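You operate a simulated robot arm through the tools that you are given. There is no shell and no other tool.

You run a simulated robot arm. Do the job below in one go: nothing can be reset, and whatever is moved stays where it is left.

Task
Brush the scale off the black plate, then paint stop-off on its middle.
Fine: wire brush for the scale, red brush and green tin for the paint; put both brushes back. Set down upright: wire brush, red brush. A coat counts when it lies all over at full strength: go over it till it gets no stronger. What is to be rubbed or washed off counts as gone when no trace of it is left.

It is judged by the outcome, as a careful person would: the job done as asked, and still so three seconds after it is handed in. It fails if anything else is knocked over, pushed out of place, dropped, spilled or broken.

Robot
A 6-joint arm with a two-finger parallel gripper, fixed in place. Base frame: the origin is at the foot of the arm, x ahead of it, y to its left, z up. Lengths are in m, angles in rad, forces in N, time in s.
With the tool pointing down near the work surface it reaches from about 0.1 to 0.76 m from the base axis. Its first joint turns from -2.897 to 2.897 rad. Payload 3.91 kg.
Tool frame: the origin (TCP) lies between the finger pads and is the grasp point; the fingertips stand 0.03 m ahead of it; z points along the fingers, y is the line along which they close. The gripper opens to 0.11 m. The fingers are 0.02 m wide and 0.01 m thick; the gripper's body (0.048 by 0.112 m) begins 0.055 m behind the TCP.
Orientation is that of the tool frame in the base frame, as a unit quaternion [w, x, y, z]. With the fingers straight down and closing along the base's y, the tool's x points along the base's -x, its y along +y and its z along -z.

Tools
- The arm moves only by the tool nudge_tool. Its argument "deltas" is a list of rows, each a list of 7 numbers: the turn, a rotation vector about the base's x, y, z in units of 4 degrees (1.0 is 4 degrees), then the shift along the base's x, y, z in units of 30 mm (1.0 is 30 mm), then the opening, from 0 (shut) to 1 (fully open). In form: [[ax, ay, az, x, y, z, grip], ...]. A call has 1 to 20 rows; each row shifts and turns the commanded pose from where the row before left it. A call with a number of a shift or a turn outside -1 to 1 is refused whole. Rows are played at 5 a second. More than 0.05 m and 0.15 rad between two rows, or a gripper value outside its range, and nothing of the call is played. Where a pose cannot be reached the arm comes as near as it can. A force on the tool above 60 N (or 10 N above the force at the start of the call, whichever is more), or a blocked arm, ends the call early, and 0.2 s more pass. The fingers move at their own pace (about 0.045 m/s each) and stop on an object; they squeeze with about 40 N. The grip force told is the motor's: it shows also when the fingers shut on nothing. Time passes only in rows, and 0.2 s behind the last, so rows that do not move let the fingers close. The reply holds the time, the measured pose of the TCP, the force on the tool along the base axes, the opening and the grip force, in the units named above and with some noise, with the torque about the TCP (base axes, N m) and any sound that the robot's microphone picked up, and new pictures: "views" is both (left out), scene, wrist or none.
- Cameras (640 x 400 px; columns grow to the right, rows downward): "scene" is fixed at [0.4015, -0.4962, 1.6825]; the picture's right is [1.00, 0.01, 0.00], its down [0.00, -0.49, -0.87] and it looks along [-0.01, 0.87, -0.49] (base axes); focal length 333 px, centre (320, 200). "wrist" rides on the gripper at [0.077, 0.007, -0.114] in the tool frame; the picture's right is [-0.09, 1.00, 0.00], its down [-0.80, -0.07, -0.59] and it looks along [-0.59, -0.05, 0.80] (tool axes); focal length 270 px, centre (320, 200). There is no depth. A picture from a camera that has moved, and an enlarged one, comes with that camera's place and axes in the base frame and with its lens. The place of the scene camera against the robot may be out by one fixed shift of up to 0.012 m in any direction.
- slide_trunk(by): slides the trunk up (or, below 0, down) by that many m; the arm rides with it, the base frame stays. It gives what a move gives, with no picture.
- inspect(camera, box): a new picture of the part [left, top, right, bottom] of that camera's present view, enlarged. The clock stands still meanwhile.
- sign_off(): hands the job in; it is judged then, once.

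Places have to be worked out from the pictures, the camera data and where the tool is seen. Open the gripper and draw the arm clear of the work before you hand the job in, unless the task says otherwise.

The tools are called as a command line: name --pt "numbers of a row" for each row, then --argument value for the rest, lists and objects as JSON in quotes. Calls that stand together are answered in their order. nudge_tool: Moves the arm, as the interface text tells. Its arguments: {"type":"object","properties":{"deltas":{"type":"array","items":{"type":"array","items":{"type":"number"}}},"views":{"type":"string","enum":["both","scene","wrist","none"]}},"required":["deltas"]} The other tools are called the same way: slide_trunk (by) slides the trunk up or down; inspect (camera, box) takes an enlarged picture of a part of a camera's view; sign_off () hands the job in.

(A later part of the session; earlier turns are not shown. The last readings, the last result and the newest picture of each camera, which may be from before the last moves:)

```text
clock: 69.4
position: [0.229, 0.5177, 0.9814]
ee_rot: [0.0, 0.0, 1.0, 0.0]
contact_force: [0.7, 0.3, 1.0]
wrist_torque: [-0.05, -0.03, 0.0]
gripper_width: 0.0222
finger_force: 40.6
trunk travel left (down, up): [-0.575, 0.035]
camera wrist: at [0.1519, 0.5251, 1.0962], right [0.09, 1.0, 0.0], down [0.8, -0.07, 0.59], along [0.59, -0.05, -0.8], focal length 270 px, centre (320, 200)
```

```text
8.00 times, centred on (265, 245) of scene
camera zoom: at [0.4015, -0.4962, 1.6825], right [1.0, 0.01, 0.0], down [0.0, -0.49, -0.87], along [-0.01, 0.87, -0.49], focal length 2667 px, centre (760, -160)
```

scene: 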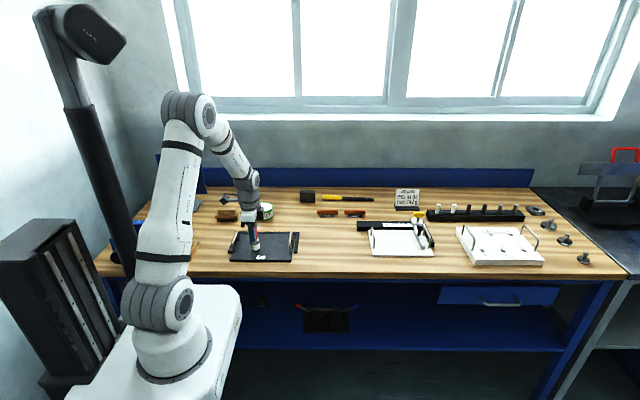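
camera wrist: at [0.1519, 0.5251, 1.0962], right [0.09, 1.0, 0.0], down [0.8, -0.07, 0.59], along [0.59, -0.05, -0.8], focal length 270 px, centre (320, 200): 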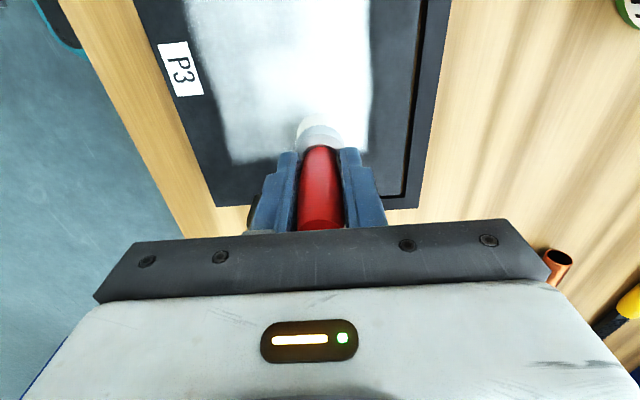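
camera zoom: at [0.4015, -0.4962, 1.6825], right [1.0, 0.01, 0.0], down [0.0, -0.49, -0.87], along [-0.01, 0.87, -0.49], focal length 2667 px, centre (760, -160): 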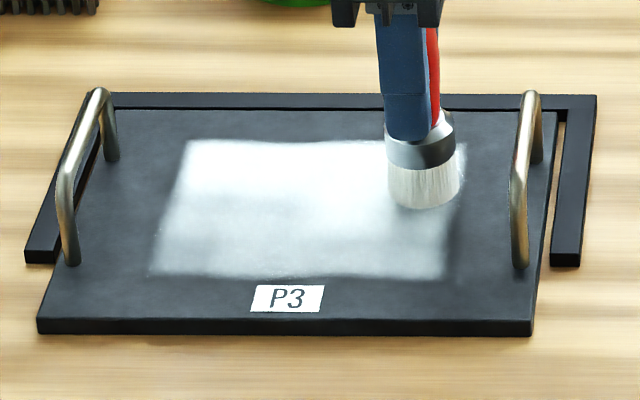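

The coat forms a clean central rectangle. I press slightly more and continue with the front rows.

nudge_tool --pt "0 0 0 0.1 -0.8 -0.03 0" --pt "0 0 0 -0.5 0 0 0" --pt "0 0 0 -0.5 0 0 0" --pt "0 0 0 -0.5 0 0 0" --pt "0 0 0 -0.5 0 0 0" --pt "0 0 0 -0.5 0 0 0" --pt "0 0 0 -0.5 0 0 0" --pt "0 0 0 -0.5 0 0 0" --pt "0 0 0 0 -0.8 0 0" --pt "0 0 0 0.5 0 0 0" --pt "0 0 0 0.5 0 0 0" --pt "0 0 0 0.5 0 0 0" --pt "0 0 0 0.5 0 0 0" --pt "0 0 0 0.5 0 0 0" --pt "0 0 0 0.5 0 0 0" --pt "0 0 0 0.5 0 0 0" --views "none"

inspect --camera "scene" --box '[235, 220, 295, 270]'

```text
clock: 72.8
position: [0.2336, 0.4698, 0.981]
ee_rot: [0.0, 0.0, 1.0, 0.0]
contact_force: [0.6, 0.1, 0.0]
wrist_torque: [0.01, 0.0, 0.0]
gripper_width: 0.022
finger_force: 39.7
trunk travel left (down, up): [-0.575, 0.035]
```

```text
8.00 times, centred on (265, 245) of scene
camera zoom: at [0.4015, -0.4962, 1.6825], right [1.0, 0.01, 0.0], down [0.0, -0.49, -0.87], along [-0.01, 0.87, -0.49], focal length 2667 px, centre (760, -160)
```

zoom: 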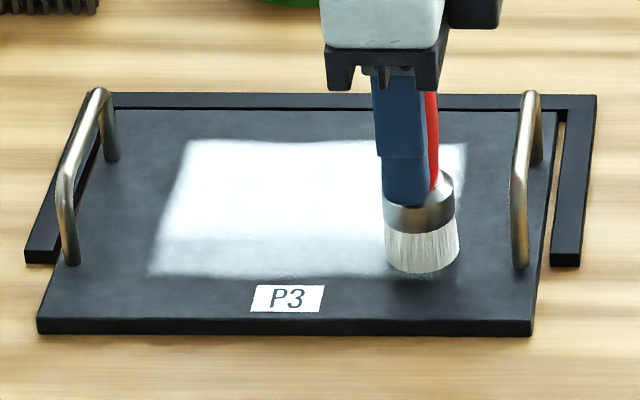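

The brush looks drier and pressure is low, so I go back to the tin for more paint, dipping more gently this time.

nudge_tool --pt "0 0 0 0 0 0.6 0" --pt "0 0 0 0 0 0.8 0" --pt "0 0 0 -0.3 0.6 0.8 0" --pt "0 0 0 -0.4 0.85 0.6 0" --pt "0 0 0 -0.4 0.85 0.2 0" --pt "0 0 0 -0.4 0.85 0 0" --pt "0 0 0 -0.4 0.85 0 0" --pt "0 0 0 -0.4 0.85 0 0" --pt "0 0 0 -0.4 0.85 0 0" --pt "0 0 0 -0.39 0.85 0 0" --pt "0 0 0 0 0.85 0 0" --pt "0 0 0 0 0.85 0 0" --pt "0 0 0 0 0.46 0 0" --pt "0 0 0 0 0 0 0"

inspect --camera "scene" --box '[230, 180, 310, 270]'

inspect --camera "wrist" --box '[220, 40, 420, 240]'

```text
clock: 75.8
position: [0.1393, 0.7308, 1.0713]
ee_rot: [0.0, 0.0, 1.0, 0.0]
contact_force: [0.0, -0.8, -1.0]
wrist_torque: [0.0, -0.01, 0.02]
gripper_width: 0.0223
finger_force: 39.7
trunk travel left (down, up): [-0.575, 0.035]
camera wrist: at [0.0626, 0.7379, 1.1864], right [0.09, 1.0, 0.0], down [0.8, -0.07, 0.59], along [0.59, -0.05, -0.8], focal length 270 px, centre (320, 200)
```

scene: 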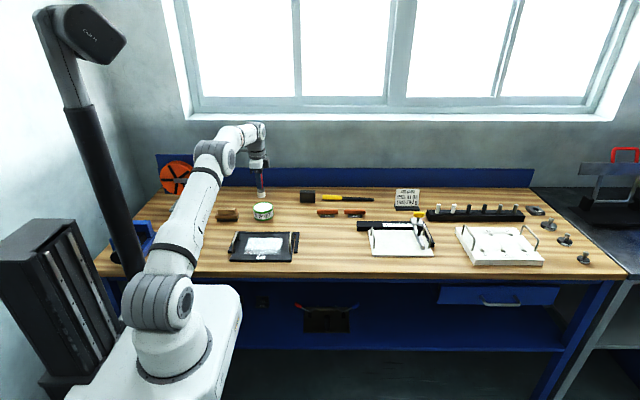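
wrist: 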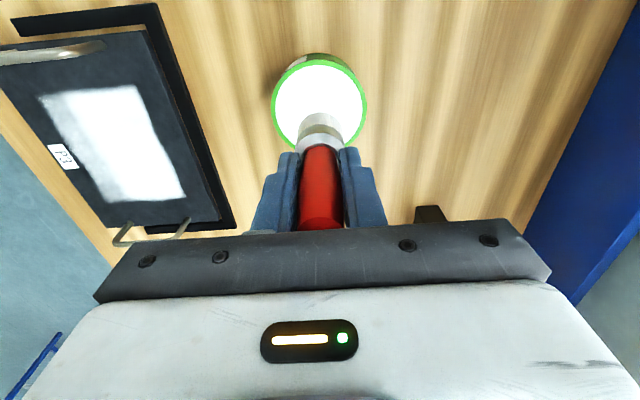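

```text
4.44 times, centred on (270, 225) of scene
camera zoom: at [0.4015, -0.4962, 1.6825], right [1.0, 0.01, 0.0], down [0.0, -0.49, -0.87], along [-0.01, 0.87, -0.49], focal length 1482 px, centre (542, 89)
```

zoom: 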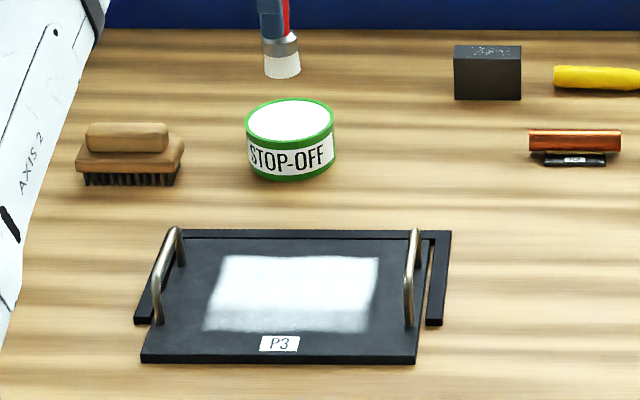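

```text
2.00 times, centred on (320, 140) of wrist
camera zoom: at [0.0626, 0.7379, 1.1864], right [0.09, 1.0, 0.0], down [0.8, -0.07, 0.59], along [0.59, -0.05, -0.8], focal length 541 px, centre (320, 320)
```

zoom: 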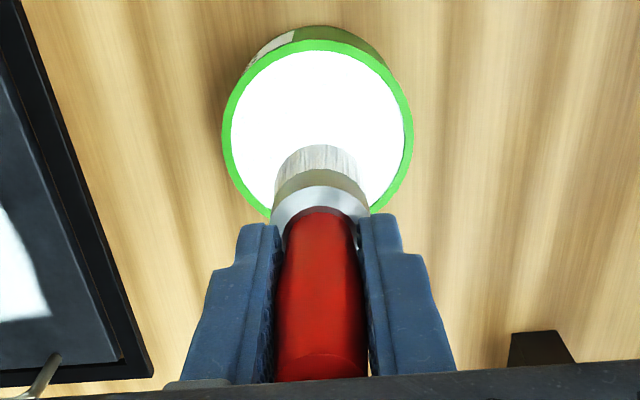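

Aligned over the tin again. I lower to just above the paint, then step down gently until light contact.

nudge_tool --pt "0 0 0 0.05 0 -0.6 0" --pt "0 0 0 0 0 -0.6 0" --pt "0 0 0 0 0 -0.5 0" --pt "0 0 0 0 0 -0.15 0" --pt "0 0 0 0 0 0 0" --views "none"

nudge_tool --pt "0 0 0 0 0 -0.07 0" --pt "0 0 0 0 0 -0.07 0" --pt "0 0 0 0 0 0 0" --views "none"

nudge_tool --pt "0 0 0 0 0 -0.07 0" --pt "0 0 0 0 0 -0.03 0" --pt "0 0 0 0 0 0 0" --views "none"

```text
clock: 77.0
position: [0.1418, 0.7316, 1.0166]
ee_rot: [0.0, 0.0, 1.0, 0.001]
contact_force: [-0.6, 3.5, 11.7]
wrist_torque: [0.17, 0.03, -0.01]
gripper_width: 0.022
finger_force: 40.4
trunk travel left (down, up): [-0.575, 0.035]
```

```text
clock: 77.8
position: [0.1416, 0.7298, 1.0148]
ee_rot: [0.002, 0.0, 1.0, 0.005]
contact_force: [4.7, 10.8, 34.0]
wrist_torque: [0.73, -0.15, -0.03]
gripper_width: 0.022
finger_force: 40.3
trunk travel left (down, up): [-0.575, 0.035]
```

```text
clock: 78.6
position: [0.1417, 0.7291, 1.0122]
ee_rot: [0.001, 0.0, 1.0, 0.003]
contact_force: [3.5, 10.2, 33.6]
wrist_torque: [0.56, -0.01, -0.05]
gripper_width: 0.0221
finger_force: 39.7
trunk travel left (down, up): [-0.575, 0.035]
```

Force rose sooner than expected, with a sideways component; I look before going on.

inspect --camera "scene" --box '[240, 180, 290, 225]'

inspect --camera "wrist" --box '[220, 40, 420, 240]'

```text
8.89 times, centred on (265, 202) of scene
camera zoom: at [0.4015, -0.4962, 1.6825], right [1.0, 0.01, 0.0], down [0.0, -0.49, -0.87], along [-0.01, 0.87, -0.49], focal length 2963 px, centre (809, 178)
```

zoom: 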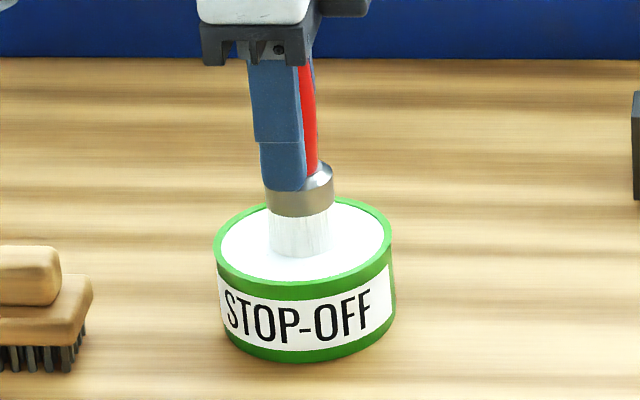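

```text
2.00 times, centred on (320, 140) of wrist
camera zoom: at [0.0641, 0.7363, 1.127], right [0.09, 1.0, 0.01], down [0.8, -0.08, 0.59], along [0.59, -0.05, -0.8], focal length 541 px, centre (320, 320)
```

zoom: 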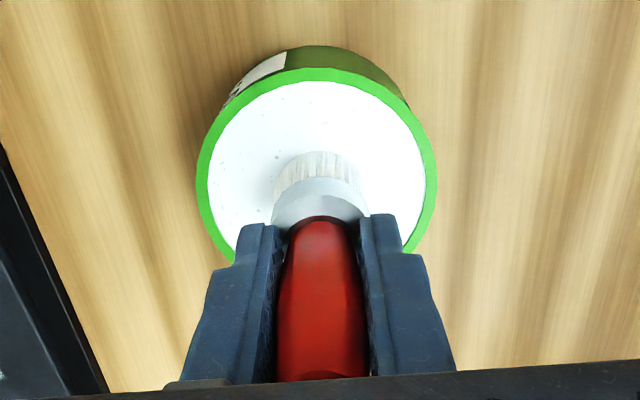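

The brush is centred in the paint and loaded; it just slid a few mm in the grip. I lift off and check the brush is still straight.

nudge_tool --pt "0 0 0 0 0 0.2 0" --pt "0 0 0 0 0 0.3 0" --pt "0 0 0 0 0 0.6 0" --pt "0 0 0 0 0 0.7 0" --pt "0 0 0 0 0 0.4 0" --pt "0 0 0 0 0 0 0" --views "none"

inspect --camera "scene" --box '[230, 165, 290, 225]'

inspect --camera "wrist" --box '[220, 40, 420, 240]'

```text
clock: 80.0
position: [0.1409, 0.7301, 1.0737]
ee_rot: [0.001, 0.0, 1.0, 0.0]
contact_force: [1.1, 0.6, -1.0]
wrist_torque: [0.04, -0.02, -0.03]
gripper_width: 0.0215
finger_force: 39.7
trunk travel left (down, up): [-0.575, 0.035]
```

```text
6.67 times, centred on (260, 195) of scene
camera zoom: at [0.4015, -0.4962, 1.6825], right [1.0, 0.01, 0.0], down [0.0, -0.49, -0.87], along [-0.01, 0.87, -0.49], focal length 2222 px, centre (720, 233)
```

zoom: 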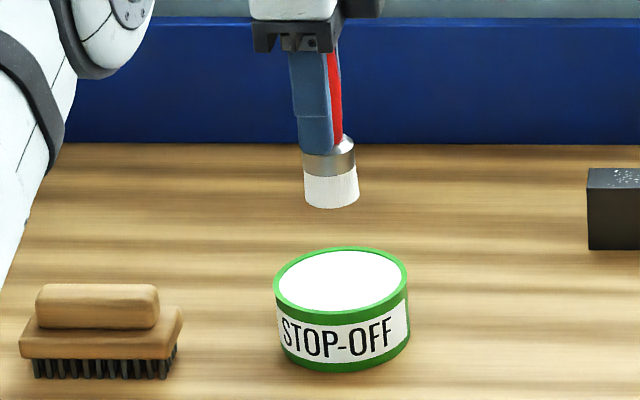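

```text
2.00 times, centred on (320, 140) of wrist
camera zoom: at [0.0634, 0.7382, 1.1889], right [0.09, 1.0, 0.0], down [0.8, -0.07, 0.59], along [0.59, -0.05, -0.8], focal length 541 px, centre (320, 320)
```

zoom: 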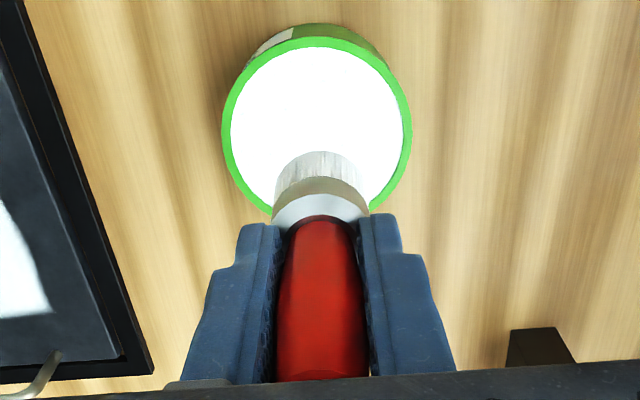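

The brush is reloaded and nearly straight; tin still in place. I carry it back to the front-right corner of the patch and hover.

nudge_tool --pt "0 0 0 0.1 -0.6 0 0" --pt "0 0 0 0.3 -0.85 0 0" --pt "0 0 0 0.3 -0.85 0 0" --pt "0 0 0 0.3 -0.85 0 0" --pt "0 0 0 0.3 -0.85 0 0" --pt "0 0 0 0.3 -0.85 0 0" --pt "0 0 0 0.3 -0.85 0 0" --pt "0 0 0 0.3 -0.85 0 0" --pt "0 0 0 0.4 -0.85 -0.3 0" --pt "0 0 0 0.4 -0.85 -0.6 0" --pt "0 0 0 0.04 -0.42 -0.7 0" --pt "0 0 0 0 0 -0.7 0" --pt "0 0 0 0 0 -0.5 0" --pt "0 0 0 0 0 0 0" --views "wrist"

inspect --camera "scene" --box '[235, 220, 295, 270]'

```text
clock: 83.0
position: [0.2312, 0.4693, 0.9894]
ee_rot: [0.0, 0.0, 1.0, 0.0]
contact_force: [-0.2, 0.2, -0.8]
wrist_torque: [0.03, -0.01, -0.01]
gripper_width: 0.0216
finger_force: 40.7
trunk travel left (down, up): [-0.575, 0.035]
camera wrist: at [0.1536, 0.4776, 1.1042], right [0.09, 1.0, 0.0], down [0.8, -0.07, 0.59], along [0.59, -0.05, -0.8], focal length 270 px, centre (320, 200)
```

wrist: 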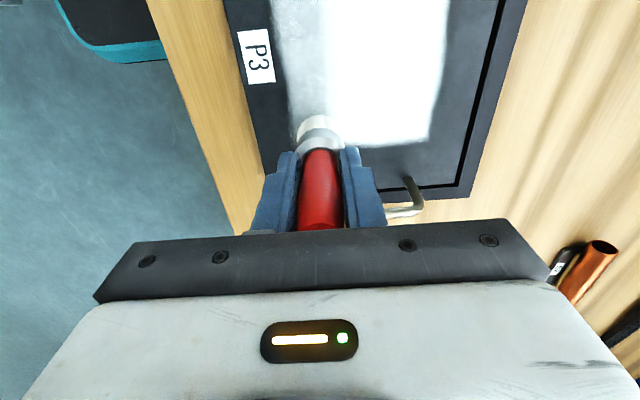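

```text
8.00 times, centred on (265, 245) of scene
camera zoom: at [0.4015, -0.4962, 1.6825], right [1.0, 0.01, 0.0], down [0.0, -0.49, -0.87], along [-0.01, 0.87, -0.49], focal length 2667 px, centre (760, -160)
```

zoom: 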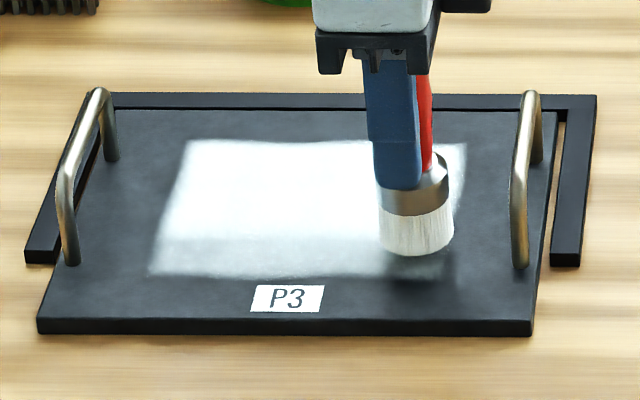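

The front strip is the weakest area. I descend in small steps to contact there.

nudge_tool --pt "0 0 0 0 0 -0.1 0" --pt "0 0 0 0 0 -0.07 0" --pt "0 0 0 0 0 0 0" --views "none"

```text
clock: 83.8
position: [0.2314, 0.4698, 0.9833]
ee_rot: [0.0, 0.0, 1.0, -0.001]
contact_force: [-0.2, -1.1, -1.5]
wrist_torque: [0.02, 0.0, -0.01]
gripper_width: 0.0219
finger_force: 40.0
trunk travel left (down, up): [-0.575, 0.035]
```

nudge_tool --pt "0 0 0 0 0 -0.05 0" --pt "0 0 0 0 0 -0.04 0" --pt "0 0 0 0 0 0 0" --views "none"

```text
clock: 84.6
position: [0.2326, 0.4695, 0.9834]
ee_rot: [0.0, -0.001, 1.0, 0.0]
contact_force: [-0.2, 0.8, -1.0]
wrist_torque: [-0.01, 0.01, 0.01]
gripper_width: 0.0217
finger_force: 40.2
trunk travel left (down, up): [-0.575, 0.035]
```

Still free; continuing down.

nudge_tool --pt "0 0 0 0 0 -0.05 0" --pt "0 0 0 0 0 0 0" --views "none"

nudge_tool --pt "0 0 0 0 0 -0.04 0" --pt "0 0 0 0 0 0 0" --views "none"

```text
clock: 85.2
position: [0.2328, 0.4692, 0.9813]
ee_rot: [0.0, 0.0, 1.0, 0.0]
contact_force: [0.2, -0.9, -1.2]
wrist_torque: [-0.01, -0.01, 0.0]
gripper_width: 0.0219
finger_force: 39.8
trunk travel left (down, up): [-0.575, 0.035]
```

```text
clock: 85.8
position: [0.232, 0.4688, 0.9802]
ee_rot: [0.0, 0.0, 1.0, 0.0]
contact_force: [0.4, -1.5, 2.4]
wrist_torque: [-0.02, 0.05, -0.01]
gripper_width: 0.0216
finger_force: 40.5
trunk travel left (down, up): [-0.575, 0.035]
```

Contact at z≈0.980. I press 1 mm more and stroke the front strip left and back.

nudge_tool --pt "0 0 0 0 0 -0.035 0" --pt "0 0 0 -0.44 0 0 0" --pt "0 0 0 -0.44 0 0 0" --pt "0 0 0 -0.44 0 0 0" --pt "0 0 0 -0.44 0 0 0" --pt "0 0 0 -0.44 0 0 0" --pt "0 0 0 -0.44 0 0 0" --pt "0 0 0 -0.44 0 0 0" --pt "0 0 0 -0.44 0 0 0" --pt "0 0 0 0 -0.1 0 0" --pt "0 0 0 0.44 0 0 0" --pt "0 0 0 0.44 0 0 0" --pt "0 0 0 0.44 0 0 0" --pt "0 0 0 0.44 0 0 0" --pt "0 0 0 0.44 0 0 0" --pt "0 0 0 0.44 0 0 0" --pt "0 0 0 0.44 0 0 0" --pt "0 0 0 0.44 0 0 0" --views "none"

inspect --camera "scene" --box '[235, 220, 295, 270]'

```text
clock: 89.6
position: [0.2323, 0.4654, 0.9796]
ee_rot: [0.0, -0.001, 1.0, 0.001]
contact_force: [-0.5, -1.0, 7.2]
wrist_torque: [-0.01, -0.08, 0.0]
gripper_width: 0.0217
finger_force: 39.8
trunk travel left (down, up): [-0.575, 0.035]
```

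```text
8.00 times, centred on (265, 245) of scene
camera zoom: at [0.4015, -0.4962, 1.6825], right [1.0, 0.01, 0.0], down [0.0, -0.49, -0.87], along [-0.01, 0.87, -0.49], focal length 2667 px, centre (760, -160)
```

zoom: 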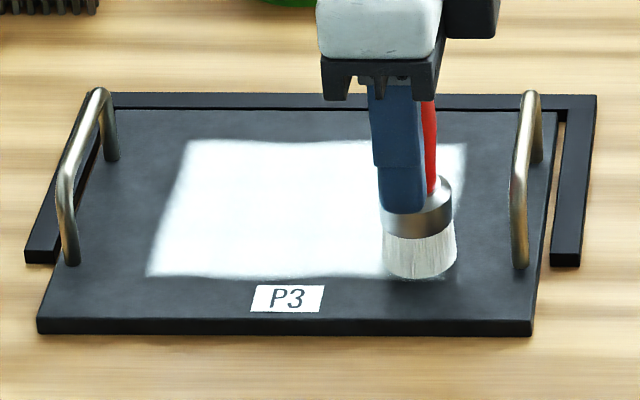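

The front strip is now full white. I continue round the right edge, back edge and left edge.

nudge_tool --pt "0 0 0 0.05 0.5 0 0" --pt "0 0 0 0 0.5 0 0" --pt "0 0 0 0 0.5 0 0" --pt "0 0 0 0 0.5 0 0" --pt "0 0 0 0 0.5 0 0" --pt "0 0 0 -0.44 0 0 0" --pt "0 0 0 -0.44 0 0 0" --pt "0 0 0 -0.44 0 0 0" --pt "0 0 0 -0.44 0 0 0" --pt "0 0 0 -0.44 0 0 0" --pt "0 0 0 -0.44 0 0 0" --pt "0 0 0 -0.44 0 0 0" --pt "0 0 0 -0.44 0 0 0" --pt "0 0 0 0 -0.5 0 0" --pt "0 0 0 0 -0.5 0 0" --pt "0 0 0 0 -0.5 0 0" --pt "0 0 0 0 -0.5 0 0" --pt "0 0 0 0 -0.5 0 0" --views "none"

inspect --camera "scene" --box '[235, 220, 295, 270]'

```text
clock: 93.4
position: [0.1282, 0.464, 0.979]
ee_rot: [0.0, 0.0, 1.0, 0.0]
contact_force: [-0.1, 0.7, 9.5]
wrist_torque: [0.14, -0.12, 0.01]
gripper_width: 0.0219
finger_force: 40.1
trunk travel left (down, up): [-0.575, 0.035]
```

```text
8.00 times, centred on (265, 245) of scene
camera zoom: at [0.4015, -0.4962, 1.6825], right [1.0, 0.01, 0.0], down [0.0, -0.49, -0.87], along [-0.01, 0.87, -0.49], focal length 2667 px, centre (760, -160)
```

zoom: 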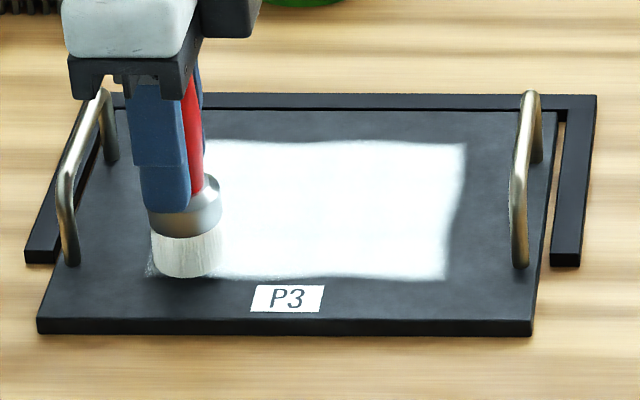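

Nearly uniform. I do inner passes too, to bring everything to full strength.

nudge_tool --pt "0 0 0 0 0.8 0 0" --pt "0 0 0 0.5 0 0 0" --pt "0 0 0 0.5 0 0 0" --pt "0 0 0 0.5 0 0 0" --pt "0 0 0 0.5 0 0 0" --pt "0 0 0 0.5 0 0 0" --pt "0 0 0 0.5 0 0 0" --pt "0 0 0 0.5 0 0 0" --pt "0 0 0 0 0.8 0 0" --pt "0 0 0 -0.5 0 0 0" --pt "0 0 0 -0.5 0 0 0" --pt "0 0 0 -0.5 0 0 0" --pt "0 0 0 -0.5 0 0 0" --pt "0 0 0 -0.5 0 0 0" --pt "0 0 0 -0.5 0 0 0" --pt "0 0 0 -0.5 0 0 0" --pt "0 0 0 0 0 0 0" --views "none"

nudge_tool --pt "0 0 0 0 0 0.4 0" --pt "0 0 0 0 0 0.8 0" --pt "0 0 0 0 0.8 0.8 0" --pt "0 0 0 0 0.85 0.8 0" --pt "0 0 0 0 0.85 0.3 0" --pt "0 0 0 0 0.85 0 0" --pt "0 0 0 0 0.85 0 0" --pt "0 0 0 0 0 0 0" --views "wrist"

inspect --camera "scene" --box '[240, 225, 290, 265]'

inspect --camera "wrist" --box '[0, 40, 300, 240]'

```text
clock: 97.0
position: [0.1279, 0.5149, 0.9788]
ee_rot: [0.0, 0.0, 1.0, 0.0]
contact_force: [0.5, 0.4, 4.0]
wrist_torque: [0.05, -0.02, -0.02]
gripper_width: 0.0217
finger_force: 39.9
trunk travel left (down, up): [-0.575, 0.035]
```

```text
clock: 98.8
position: [0.1266, 0.6411, 1.0711]
ee_rot: [-0.001, 0.0, 1.0, 0.0]
contact_force: [-0.7, 0.4, -1.5]
wrist_torque: [0.02, -0.01, -0.01]
gripper_width: 0.0218
finger_force: 40.0
trunk travel left (down, up): [-0.575, 0.035]
camera wrist: at [0.0488, 0.6489, 1.1861], right [0.09, 1.0, 0.0], down [0.8, -0.07, 0.59], along [0.59, -0.05, -0.8], focal length 270 px, centre (320, 200)
```

wrist: 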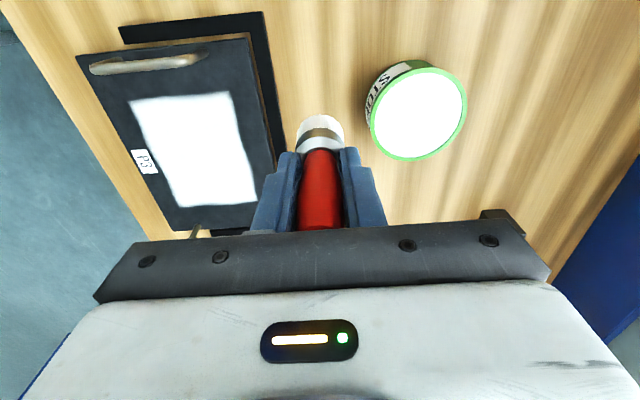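

```text
10.00 times, centred on (265, 245) of scene
camera zoom: at [0.4015, -0.4962, 1.6825], right [1.0, 0.01, 0.0], down [0.0, -0.49, -0.87], along [-0.01, 0.87, -0.49], focal length 3333 px, centre (870, -250)
```

zoom: 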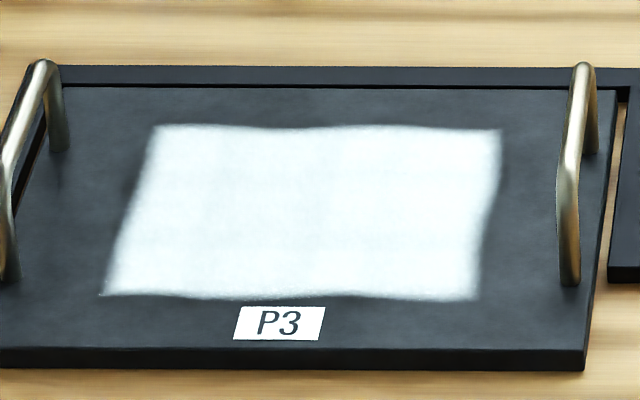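

```text
2.00 times, centred on (150, 140) of wrist
camera zoom: at [0.0488, 0.6489, 1.1861], right [0.09, 1.0, 0.0], down [0.8, -0.07, 0.59], along [0.59, -0.05, -0.8], focal length 541 px, centre (660, 320)
```

zoom: 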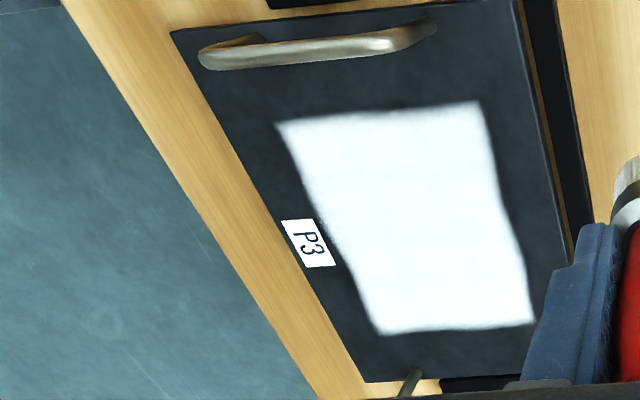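

The patch looks almost uniformly full, with slightly wavy edges. I'll dip once more and go over it again to be sure it gets no stronger.

nudge_tool --pt "0 0 0 0.16 0.75 0 0" --pt "0 0 0 0.16 0.75 0 0" --pt "0 0 0 0.16 0.75 0 0" --pt "0 0 0 0 0.75 0 0" --pt "0 0 0 0 0 -0.6 0" --pt "0 0 0 0 0 -0.6 0" --pt "0 0 0 0 0 -0.5 0" --pt "0 0 0 0 0 0 0" --views "none"

```text
clock: 100.6
position: [0.1427, 0.7317, 1.0199]
ee_rot: [0.0, -0.001, 1.0, 0.0]
contact_force: [0.3, 0.1, -0.8]
wrist_torque: [0.03, -0.01, 0.0]
gripper_width: 0.0219
finger_force: 39.7
trunk travel left (down, up): [-0.575, 0.035]
```

nudge_tool --pt "0 0 0 0 0 -0.07 0" --pt "0 0 0 0 0 -0.05 0" --pt "0 0 0 0 0 0 0" --views "none"

```text
clock: 101.4
position: [0.1427, 0.7305, 1.0171]
ee_rot: [0.0, 0.001, 1.0, 0.0]
contact_force: [0.4, -0.3, -1.5]
wrist_torque: [-0.01, -0.03, -0.01]
gripper_width: 0.0215
finger_force: 40.3
trunk travel left (down, up): [-0.575, 0.035]
```

Not touching yet; a little lower.

nudge_tool --pt "0 0 0 0 0 -0.06 0" --pt "0 0 0 0 0 -0.04 0" --pt "0 0 0 0 0 0 0" --views "none"

```text
clock: 102.2
position: [0.1429, 0.7311, 1.0124]
ee_rot: [0.0, 0.0, 1.0, -0.001]
contact_force: [-0.1, -0.8, -1.4]
wrist_torque: [0.02, 0.03, 0.01]
gripper_width: 0.0218
finger_force: 40.3
trunk travel left (down, up): [-0.575, 0.035]
```

nudge_tool --pt "0 0 0 0 0 -0.06 0" --pt "0 0 0 0 0 0 0" --views "none"

inspect --camera "scene" --box '[240, 180, 290, 225]'

```text
clock: 102.8
position: [0.1434, 0.7319, 1.0125]
ee_rot: [0.0, 0.0, 1.0, 0.001]
contact_force: [0.5, 0.5, 7.2]
wrist_torque: [0.02, -0.07, 0.01]
gripper_width: 0.0218
finger_force: 39.9
trunk travel left (down, up): [-0.575, 0.035]
```

```text
8.89 times, centred on (265, 202) of scene
camera zoom: at [0.4015, -0.4962, 1.6825], right [1.0, 0.01, 0.0], down [0.0, -0.49, -0.87], along [-0.01, 0.87, -0.49], focal length 2963 px, centre (809, 178)
```

zoom: 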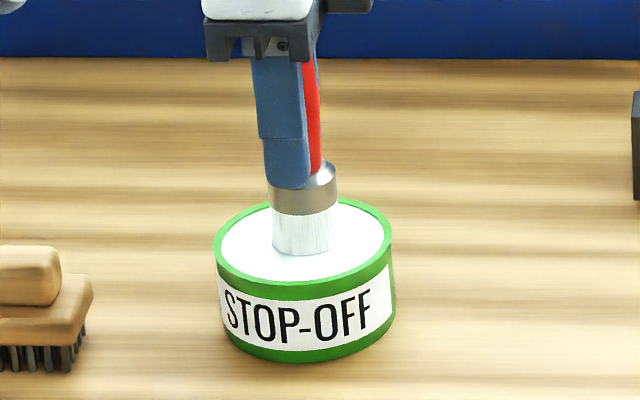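

Light contact (~8 N), brush loaded. I lift and return to the patch's front-left corner.

nudge_tool --pt "0 0 0 0 0 0.3 0" --pt "0 0 0 0 0 0.6 0" --pt "0 0 0 0 0 0.7 0" --pt "0 0 0 0 0 0.4 0" --pt "0 0 0 0 -0.7 0 0" --pt "0 0 0 -0.1 -0.85 0 0" --pt "0 0 0 -0.1 -0.85 0 0" --pt "0 0 0 -0.1 -0.85 0 0" --pt "0 0 0 -0.1 -0.85 0 0" --pt "0 0 0 -0.1 -0.85 0 0" --pt "0 0 0 -0.1 -0.85 0 0" --pt "0 0 0 -0.1 -0.85 0 0" --pt "0 0 0 0 -0.85 -0.3 0" --pt "0 0 0 0 -0.85 -0.6 0" --pt "0 0 0 0 -0.6 -0.7 0" --pt "0 0 0 0 0 -0.7 0" --pt "0 0 0 0 0 -0.6 0" --pt "0 0 0 0 0 0 0" --views "none"

inspect --camera "scene" --box '[235, 220, 295, 270]'

```text
clock: 106.6
position: [0.1222, 0.462, 0.9851]
ee_rot: [0.0, 0.0, 1.0, 0.0]
contact_force: [0.1, 0.1, -0.9]
wrist_torque: [0.0, 0.04, 0.0]
gripper_width: 0.0216
finger_force: 40.4
trunk travel left (down, up): [-0.575, 0.035]
```

```text
8.00 times, centred on (265, 245) of scene
camera zoom: at [0.4015, -0.4962, 1.6825], right [1.0, 0.01, 0.0], down [0.0, -0.49, -0.87], along [-0.01, 0.87, -0.49], focal length 2667 px, centre (760, -160)
```

zoom: 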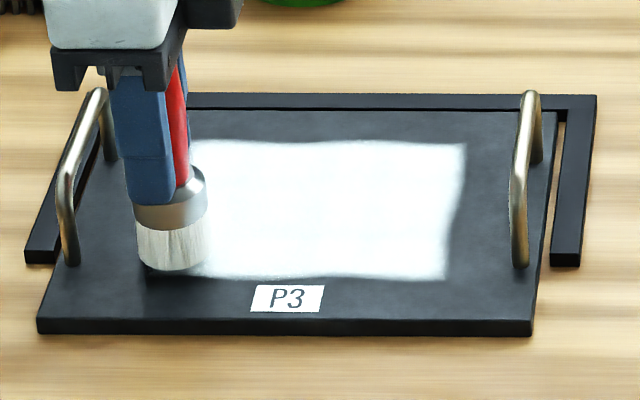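

Clear of the handle. I step down to contact.

nudge_tool --pt "0 0 0 0 0 -0.1 0" --pt "0 0 0 0 0 -0.07 0" --pt "0 0 0 0 0 0 0" --views "none"

```text
clock: 107.4
position: [0.1224, 0.4627, 0.979]
ee_rot: [0.0, 0.0, 1.0, 0.0]
contact_force: [0.2, 0.1, -0.8]
wrist_torque: [0.01, 0.01, 0.0]
gripper_width: 0.0217
finger_force: 40.0
trunk travel left (down, up): [-0.575, 0.035]
```

nudge_tool --pt "0 0 0 0 0 -0.05 0" --pt "0 0 0 0 0 0 0" --views "none"

nudge_tool --pt "0 0 0 0 0 -0.03 0" --pt "0 0 0 0 0 0 0" --views "none"

```text
clock: 108.0
position: [0.1209, 0.4625, 0.9784]
ee_rot: [0.0, 0.0, 1.0, 0.001]
contact_force: [2.4, 0.6, 8.6]
wrist_torque: [-0.01, -0.21, 0.02]
gripper_width: 0.022
finger_force: 40.0
trunk travel left (down, up): [-0.575, 0.035]
```

```text
clock: 108.6
position: [0.1211, 0.4622, 0.9781]
ee_rot: [-0.001, 0.0, 1.0, 0.001]
contact_force: [4.1, 1.5, 22.2]
wrist_torque: [-0.02, -0.41, 0.01]
gripper_width: 0.0214
finger_force: 39.7
trunk travel left (down, up): [-0.575, 0.035]
```

A bit heavy; I ease off 1 mm and go round the perimeter again.

nudge_tool --pt "0 0 0 0 0 0.03 0" --pt "0 0 0 0.49 0 0 0" --pt "0 0 0 0.49 0 0 0" --pt "0 0 0 0.49 0 0 0" --pt "0 0 0 0.49 0 0 0" --pt "0 0 0 0.49 0 0 0" --pt "0 0 0 0.49 0 0 0" --pt "0 0 0 0.49 0 0 0" --pt "0 0 0 0.47 0 0 0" --pt "0 0 0 0 0.4 0 0" --pt "0 0 0 0 0.4 0 0" --pt "0 0 0 0 0.4 0 0" --pt "0 0 0 0 0.4 0 0" --pt "0 0 0 0 0.4 0 0" --pt "0 0 0 0 0.4 0 0" --pt "0 0 0 0 0.35 0 0" --views "none"

inspect --camera "scene" --box '[235, 220, 295, 270]'

nudge_tool --pt "0 0 0 -0.49 0 0 0" --pt "0 0 0 -0.49 0 0 0" --pt "0 0 0 -0.49 0 0 0" --pt "0 0 0 -0.49 0 0 0" --pt "0 0 0 -0.49 0 0 0" --pt "0 0 0 -0.49 0 0 0" --pt "0 0 0 -0.49 0 0 0" --pt "0 0 0 -0.47 0 0 0" --pt "0 0 0 0 -0.4 0 0" --pt "0 0 0 0 -0.4 0 0" --pt "0 0 0 0 -0.4 0 0" --pt "0 0 0 0 -0.4 0 0" --pt "0 0 0 0 -0.3 0 0" --pt "0 0 0 0.5 0 0 0" --pt "0 0 0 0.5 0 0 0" --pt "0 0 0 0.5 0 0 0" --pt "0 0 0 0.5 0 0 0" --pt "0 0 0 0.5 0 0 0" --pt "0 0 0 0.5 0 0 0" --pt "0 0 0 0.5 0 0 0" --views "none"

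nudge_tool --pt "0 0 0 0 0.7 0 0" --pt "0 0 0 -0.5 0 0 0" --pt "0 0 0 -0.5 0 0 0" --pt "0 0 0 -0.5 0 0 0" --pt "0 0 0 -0.5 0 0 0" --pt "0 0 0 -0.5 0 0 0" --pt "0 0 0 -0.5 0 0 0" --pt "0 0 0 0 0.7 0 0" --pt "0 0 0 0.5 0 0 0" --pt "0 0 0 0.5 0 0 0" --pt "0 0 0 0.5 0 0 0" --pt "0 0 0 0.5 0 0 0" --pt "0 0 0 0.5 0 0 0" --pt "0 0 0 0.5 0 0 0" --pt "0 0 0 0 0 0 0" --views "none"

```text
clock: 112.0
position: [0.2388, 0.5447, 0.9798]
ee_rot: [-0.001, 0.001, 1.0, 0.0]
contact_force: [0.3, -1.6, 6.1]
wrist_torque: [-0.11, -0.11, -0.03]
gripper_width: 0.0217
finger_force: 40.0
trunk travel left (down, up): [-0.575, 0.035]
```

```text
8.00 times, centred on (265, 245) of scene
camera zoom: at [0.4015, -0.4962, 1.6825], right [1.0, 0.01, 0.0], down [0.0, -0.49, -0.87], along [-0.01, 0.87, -0.49], focal length 2667 px, centre (760, -160)
```

zoom: 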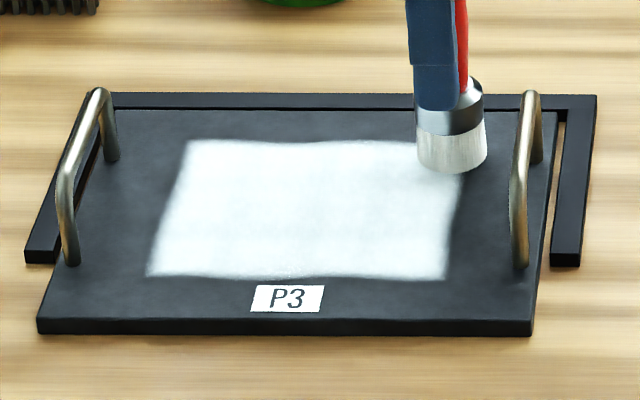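

```text
clock: 116.2
position: [0.2261, 0.4876, 0.9784]
ee_rot: [0.001, -0.001, 1.0, -0.001]
contact_force: [-2.3, -1.0, 11.2]
wrist_torque: [-0.06, 0.04, -0.04]
gripper_width: 0.0217
finger_force: 40.0
trunk travel left (down, up): [-0.575, 0.035]
```

```text
clock: 119.4
position: [0.2269, 0.5294, 0.9787]
ee_rot: [0.0, 0.0, 1.0, 0.0]
contact_force: [-1.4, 0.0, 8.3]
wrist_torque: [0.0, 0.06, 0.02]
gripper_width: 0.0218
finger_force: 39.5
trunk travel left (down, up): [-0.575, 0.035]
```

The second coat is done with steady contact. I lift away toward the red brush's home and inspect the patch.

nudge_tool --pt "0 0 0 0 0 0.5 0" --pt "0 0 0 0 0 0.8 0" --pt "0 0 0 0 0 0.8 0" --pt "0 0 0 0.1 0.7 0.8 0" --pt "0 0 0 0.2 0.8 0 0" --pt "0 0 0 0.2 0.8 0 0" --pt "0 0 0 0.2 0.8 0 0" --pt "0 0 0 0.2 0.8 0 0" --pt "0 0 0 0.13 0.8 0 0" --pt "0 0 0 0 0.8 0 0" --pt "0 0 0 0 0.2 0 0" --pt "0 0 0 0 0 0 0"

inspect --camera "scene" --box '[240, 225, 290, 265]'

inspect --camera "scene" --box '[250, 150, 330, 230]'

inspect --camera "wrist" --box '[0, 0, 320, 240]'

```text
clock: 122.0
position: [0.2573, 0.7012, 1.066]
ee_rot: [0.0, 0.0, 1.0, 0.0]
contact_force: [-0.3, 0.1, -0.3]
wrist_torque: [0.0, 0.02, 0.0]
gripper_width: 0.0219
finger_force: 39.8
trunk travel left (down, up): [-0.575, 0.035]
camera wrist: at [0.1798, 0.7094, 1.1809], right [0.09, 1.0, 0.0], down [0.8, -0.07, 0.59], along [0.59, -0.05, -0.8], focal length 270 px, centre (320, 200)
```

scene: 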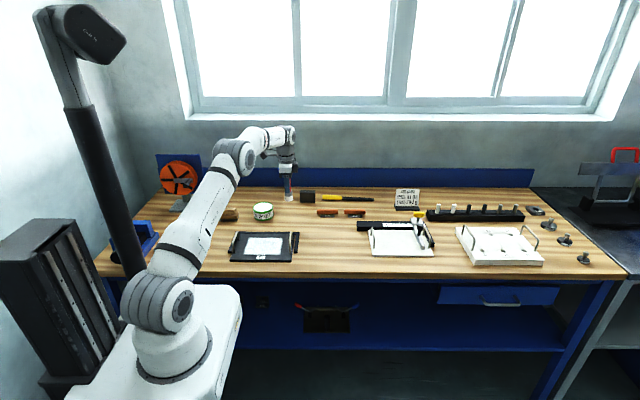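
wrist: 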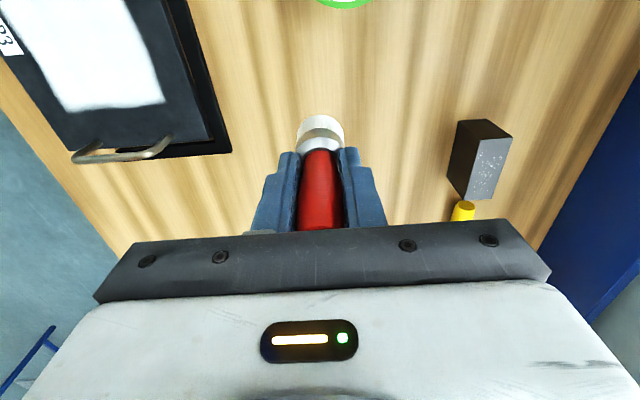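

```text
10.00 times, centred on (265, 245) of scene
camera zoom: at [0.4015, -0.4962, 1.6825], right [1.0, 0.01, 0.0], down [0.0, -0.49, -0.87], along [-0.01, 0.87, -0.49], focal length 3333 px, centre (870, -250)
```

zoom: 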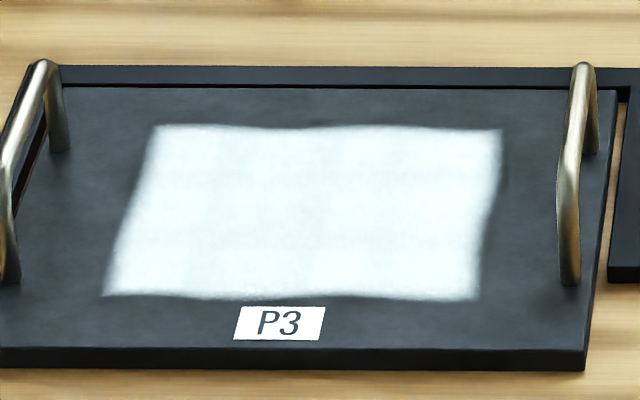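

```text
5.00 times, centred on (290, 190) of scene
camera zoom: at [0.4015, -0.4962, 1.6825], right [1.0, 0.01, 0.0], down [0.0, -0.49, -0.87], along [-0.01, 0.87, -0.49], focal length 1667 px, centre (470, 250)
```

zoom: 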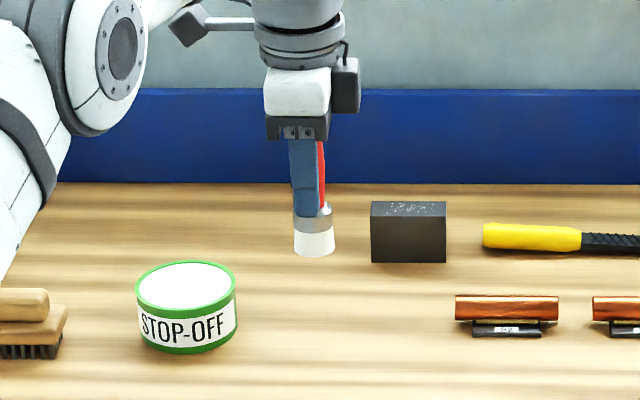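

```text
1.67 times, centred on (160, 120) of wrist
camera zoom: at [0.1798, 0.7094, 1.1809], right [0.09, 1.0, 0.0], down [0.8, -0.07, 0.59], along [0.59, -0.05, -0.8], focal length 450 px, centre (587, 333)
```

zoom: 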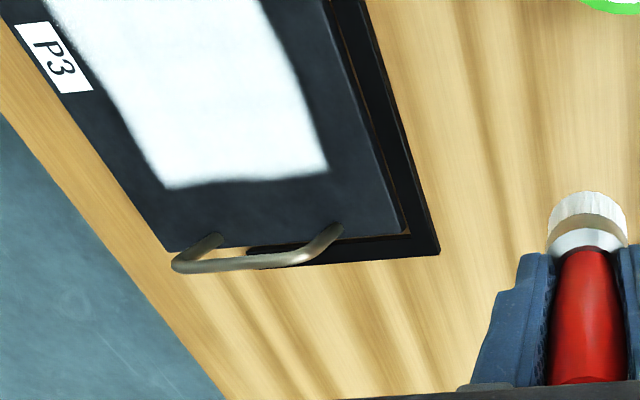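

The patch is unchanged by the second coat — full strength everywhere. Now I lower the red brush to its original spot and feel for the bench.

nudge_tool --pt "0 0 0 0 0 -0.7 0" --pt "0 0 0 0 0 -0.7 0" --pt "0 0 0 0 0 -0.7 0" --pt "0 0 0 0 0 -0.5 0" --pt "0 0 0 0 0 -0.3 0" --pt "0 0 0 0 0 0 0" --views "none"

inspect --camera "scene" --box '[260, 170, 320, 230]'

```text
clock: 123.4
position: [0.2584, 0.7024, 0.9779]
ee_rot: [0.0, -0.001, 1.0, -0.001]
contact_force: [-0.8, 0.2, -1.0]
wrist_torque: [0.01, 0.0, -0.01]
gripper_width: 0.0218
finger_force: 39.7
trunk travel left (down, up): [-0.575, 0.035]
```

```text
6.67 times, centred on (290, 200) of scene
camera zoom: at [0.4015, -0.4962, 1.6825], right [1.0, 0.01, 0.0], down [0.0, -0.49, -0.87], along [-0.01, 0.87, -0.49], focal length 2222 px, centre (520, 200)
```

zoom: 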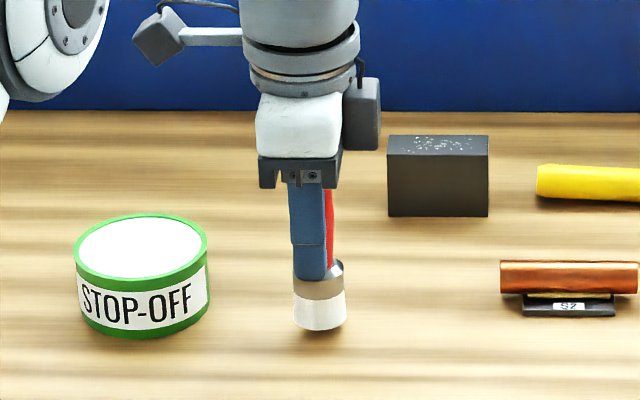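

A few mm above the bench. I step down to contact.

nudge_tool --pt "0 0 0 0 0 -0.1 0" --pt "0 0 0 0 0 -0.07 0" --pt "0 0 0 0 0 0 0" --views "none"

nudge_tool --pt "0 0 0 0 0 -0.06 0" --pt "0 0 0 0 0 0 0" --views "none"

```text
clock: 124.2
position: [0.2569, 0.7007, 0.9739]
ee_rot: [0.0, 0.0, 1.0, 0.0]
contact_force: [-0.2, -0.1, -1.0]
wrist_torque: [0.01, 0.01, -0.02]
gripper_width: 0.0219
finger_force: 40.4
trunk travel left (down, up): [-0.575, 0.035]
```

```text
clock: 124.8
position: [0.2569, 0.7024, 0.9708]
ee_rot: [0.0, 0.0, 1.0, 0.001]
contact_force: [-0.4, 0.4, -1.4]
wrist_torque: [0.03, -0.01, -0.02]
gripper_width: 0.0215
finger_force: 39.6
trunk travel left (down, up): [-0.575, 0.035]
```

nudge_tool --pt "0 0 0 0 0 -0.06 0" --pt "0 0 0 0 0 0 0" --views "none"

nudge_tool --pt "0 0 0 0 0 -0.04 0" --pt "0 0 0 0 0 0 0" --views "none"

```text
clock: 125.4
position: [0.2579, 0.7017, 0.9713]
ee_rot: [0.001, 0.001, 1.0, 0.0]
contact_force: [-0.2, 0.2, -0.8]
wrist_torque: [0.01, -0.04, 0.0]
gripper_width: 0.0218
finger_force: 40.0
trunk travel left (down, up): [-0.575, 0.035]
```

```text
clock: 126.0
position: [0.2576, 0.702, 0.9685]
ee_rot: [0.0, 0.0, 1.0, -0.001]
contact_force: [0.0, -1.3, 0.8]
wrist_torque: [0.01, -0.02, -0.01]
gripper_width: 0.0216
finger_force: 39.9
trunk travel left (down, up): [-0.575, 0.035]
```

Contact is just beginning; I press about 1.5 mm more to seat it flat and look.

nudge_tool --pt "0 0 0 0 0 -0.05 0" --pt "0 0 0 0 0 0 0" --views "none"

inspect --camera "scene" --box '[260, 170, 320, 230]'

```text
clock: 126.6
position: [0.2575, 0.7005, 0.9685]
ee_rot: [0.002, 0.0, 1.0, 0.002]
contact_force: [-1.1, 1.4, 10.6]
wrist_torque: [-0.03, -0.05, 0.01]
gripper_width: 0.0217
finger_force: 40.1
trunk travel left (down, up): [-0.575, 0.035]
```

```text
6.67 times, centred on (290, 200) of scene
camera zoom: at [0.4015, -0.4962, 1.6825], right [1.0, 0.01, 0.0], down [0.0, -0.49, -0.87], along [-0.01, 0.87, -0.49], focal length 2222 px, centre (520, 200)
```

zoom: 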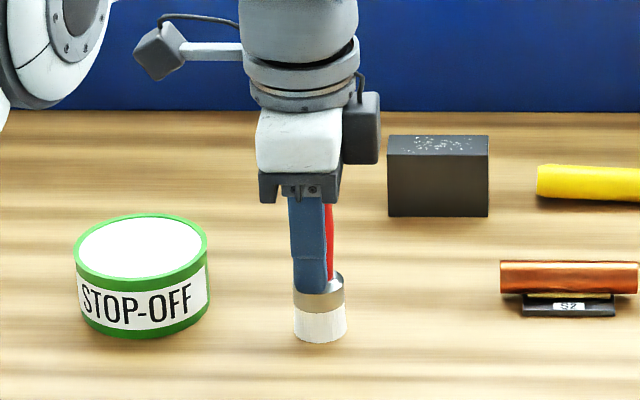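

It stands on the bench (~11 N). I ease off, open the fingers, and check it stands before rising.

nudge_tool --pt "0 0 0 0 0 0.04 0" --pt "0 0 0 0 0 0 0.3" --pt "0 0 0 0 0 0 0.5" --pt "0 0 0 0 0 0 0.65" --pt "0 0 0 0 0 0 0.65" --pt "0 0 0 0 0 0 0.65" --views "wrist"

inspect --camera "scene" --box '[260, 170, 320, 230]'

```text
clock: 128.0
position: [0.2572, 0.7018, 0.9674]
ee_rot: [0.0, 0.0, 1.0, 0.0]
contact_force: [-0.1, 0.1, 0.4]
wrist_torque: [-0.01, 0.01, -0.01]
gripper_width: 0.0717
finger_force: 0.0
trunk travel left (down, up): [-0.575, 0.035]
camera wrist: at [0.1805, 0.7091, 1.0824], right [0.09, 1.0, 0.0], down [0.8, -0.07, 0.59], along [0.59, -0.05, -0.8], focal length 270 px, centre (320, 200)
```

wrist: 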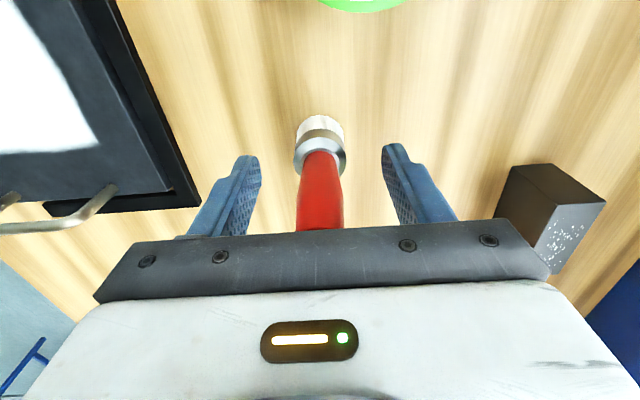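

```text
6.67 times, centred on (290, 200) of scene
camera zoom: at [0.4015, -0.4962, 1.6825], right [1.0, 0.01, 0.0], down [0.0, -0.49, -0.87], along [-0.01, 0.87, -0.49], focal length 2222 px, centre (520, 200)
```

zoom: 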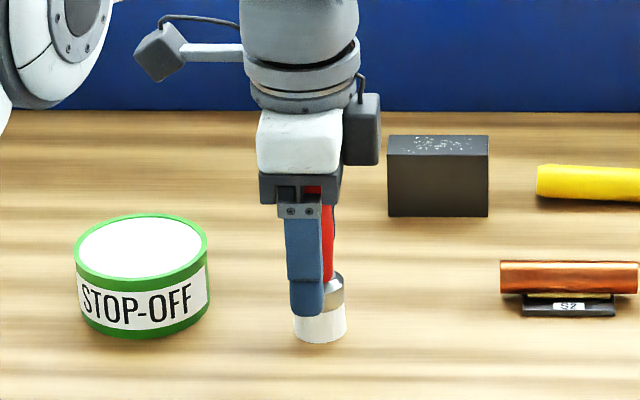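

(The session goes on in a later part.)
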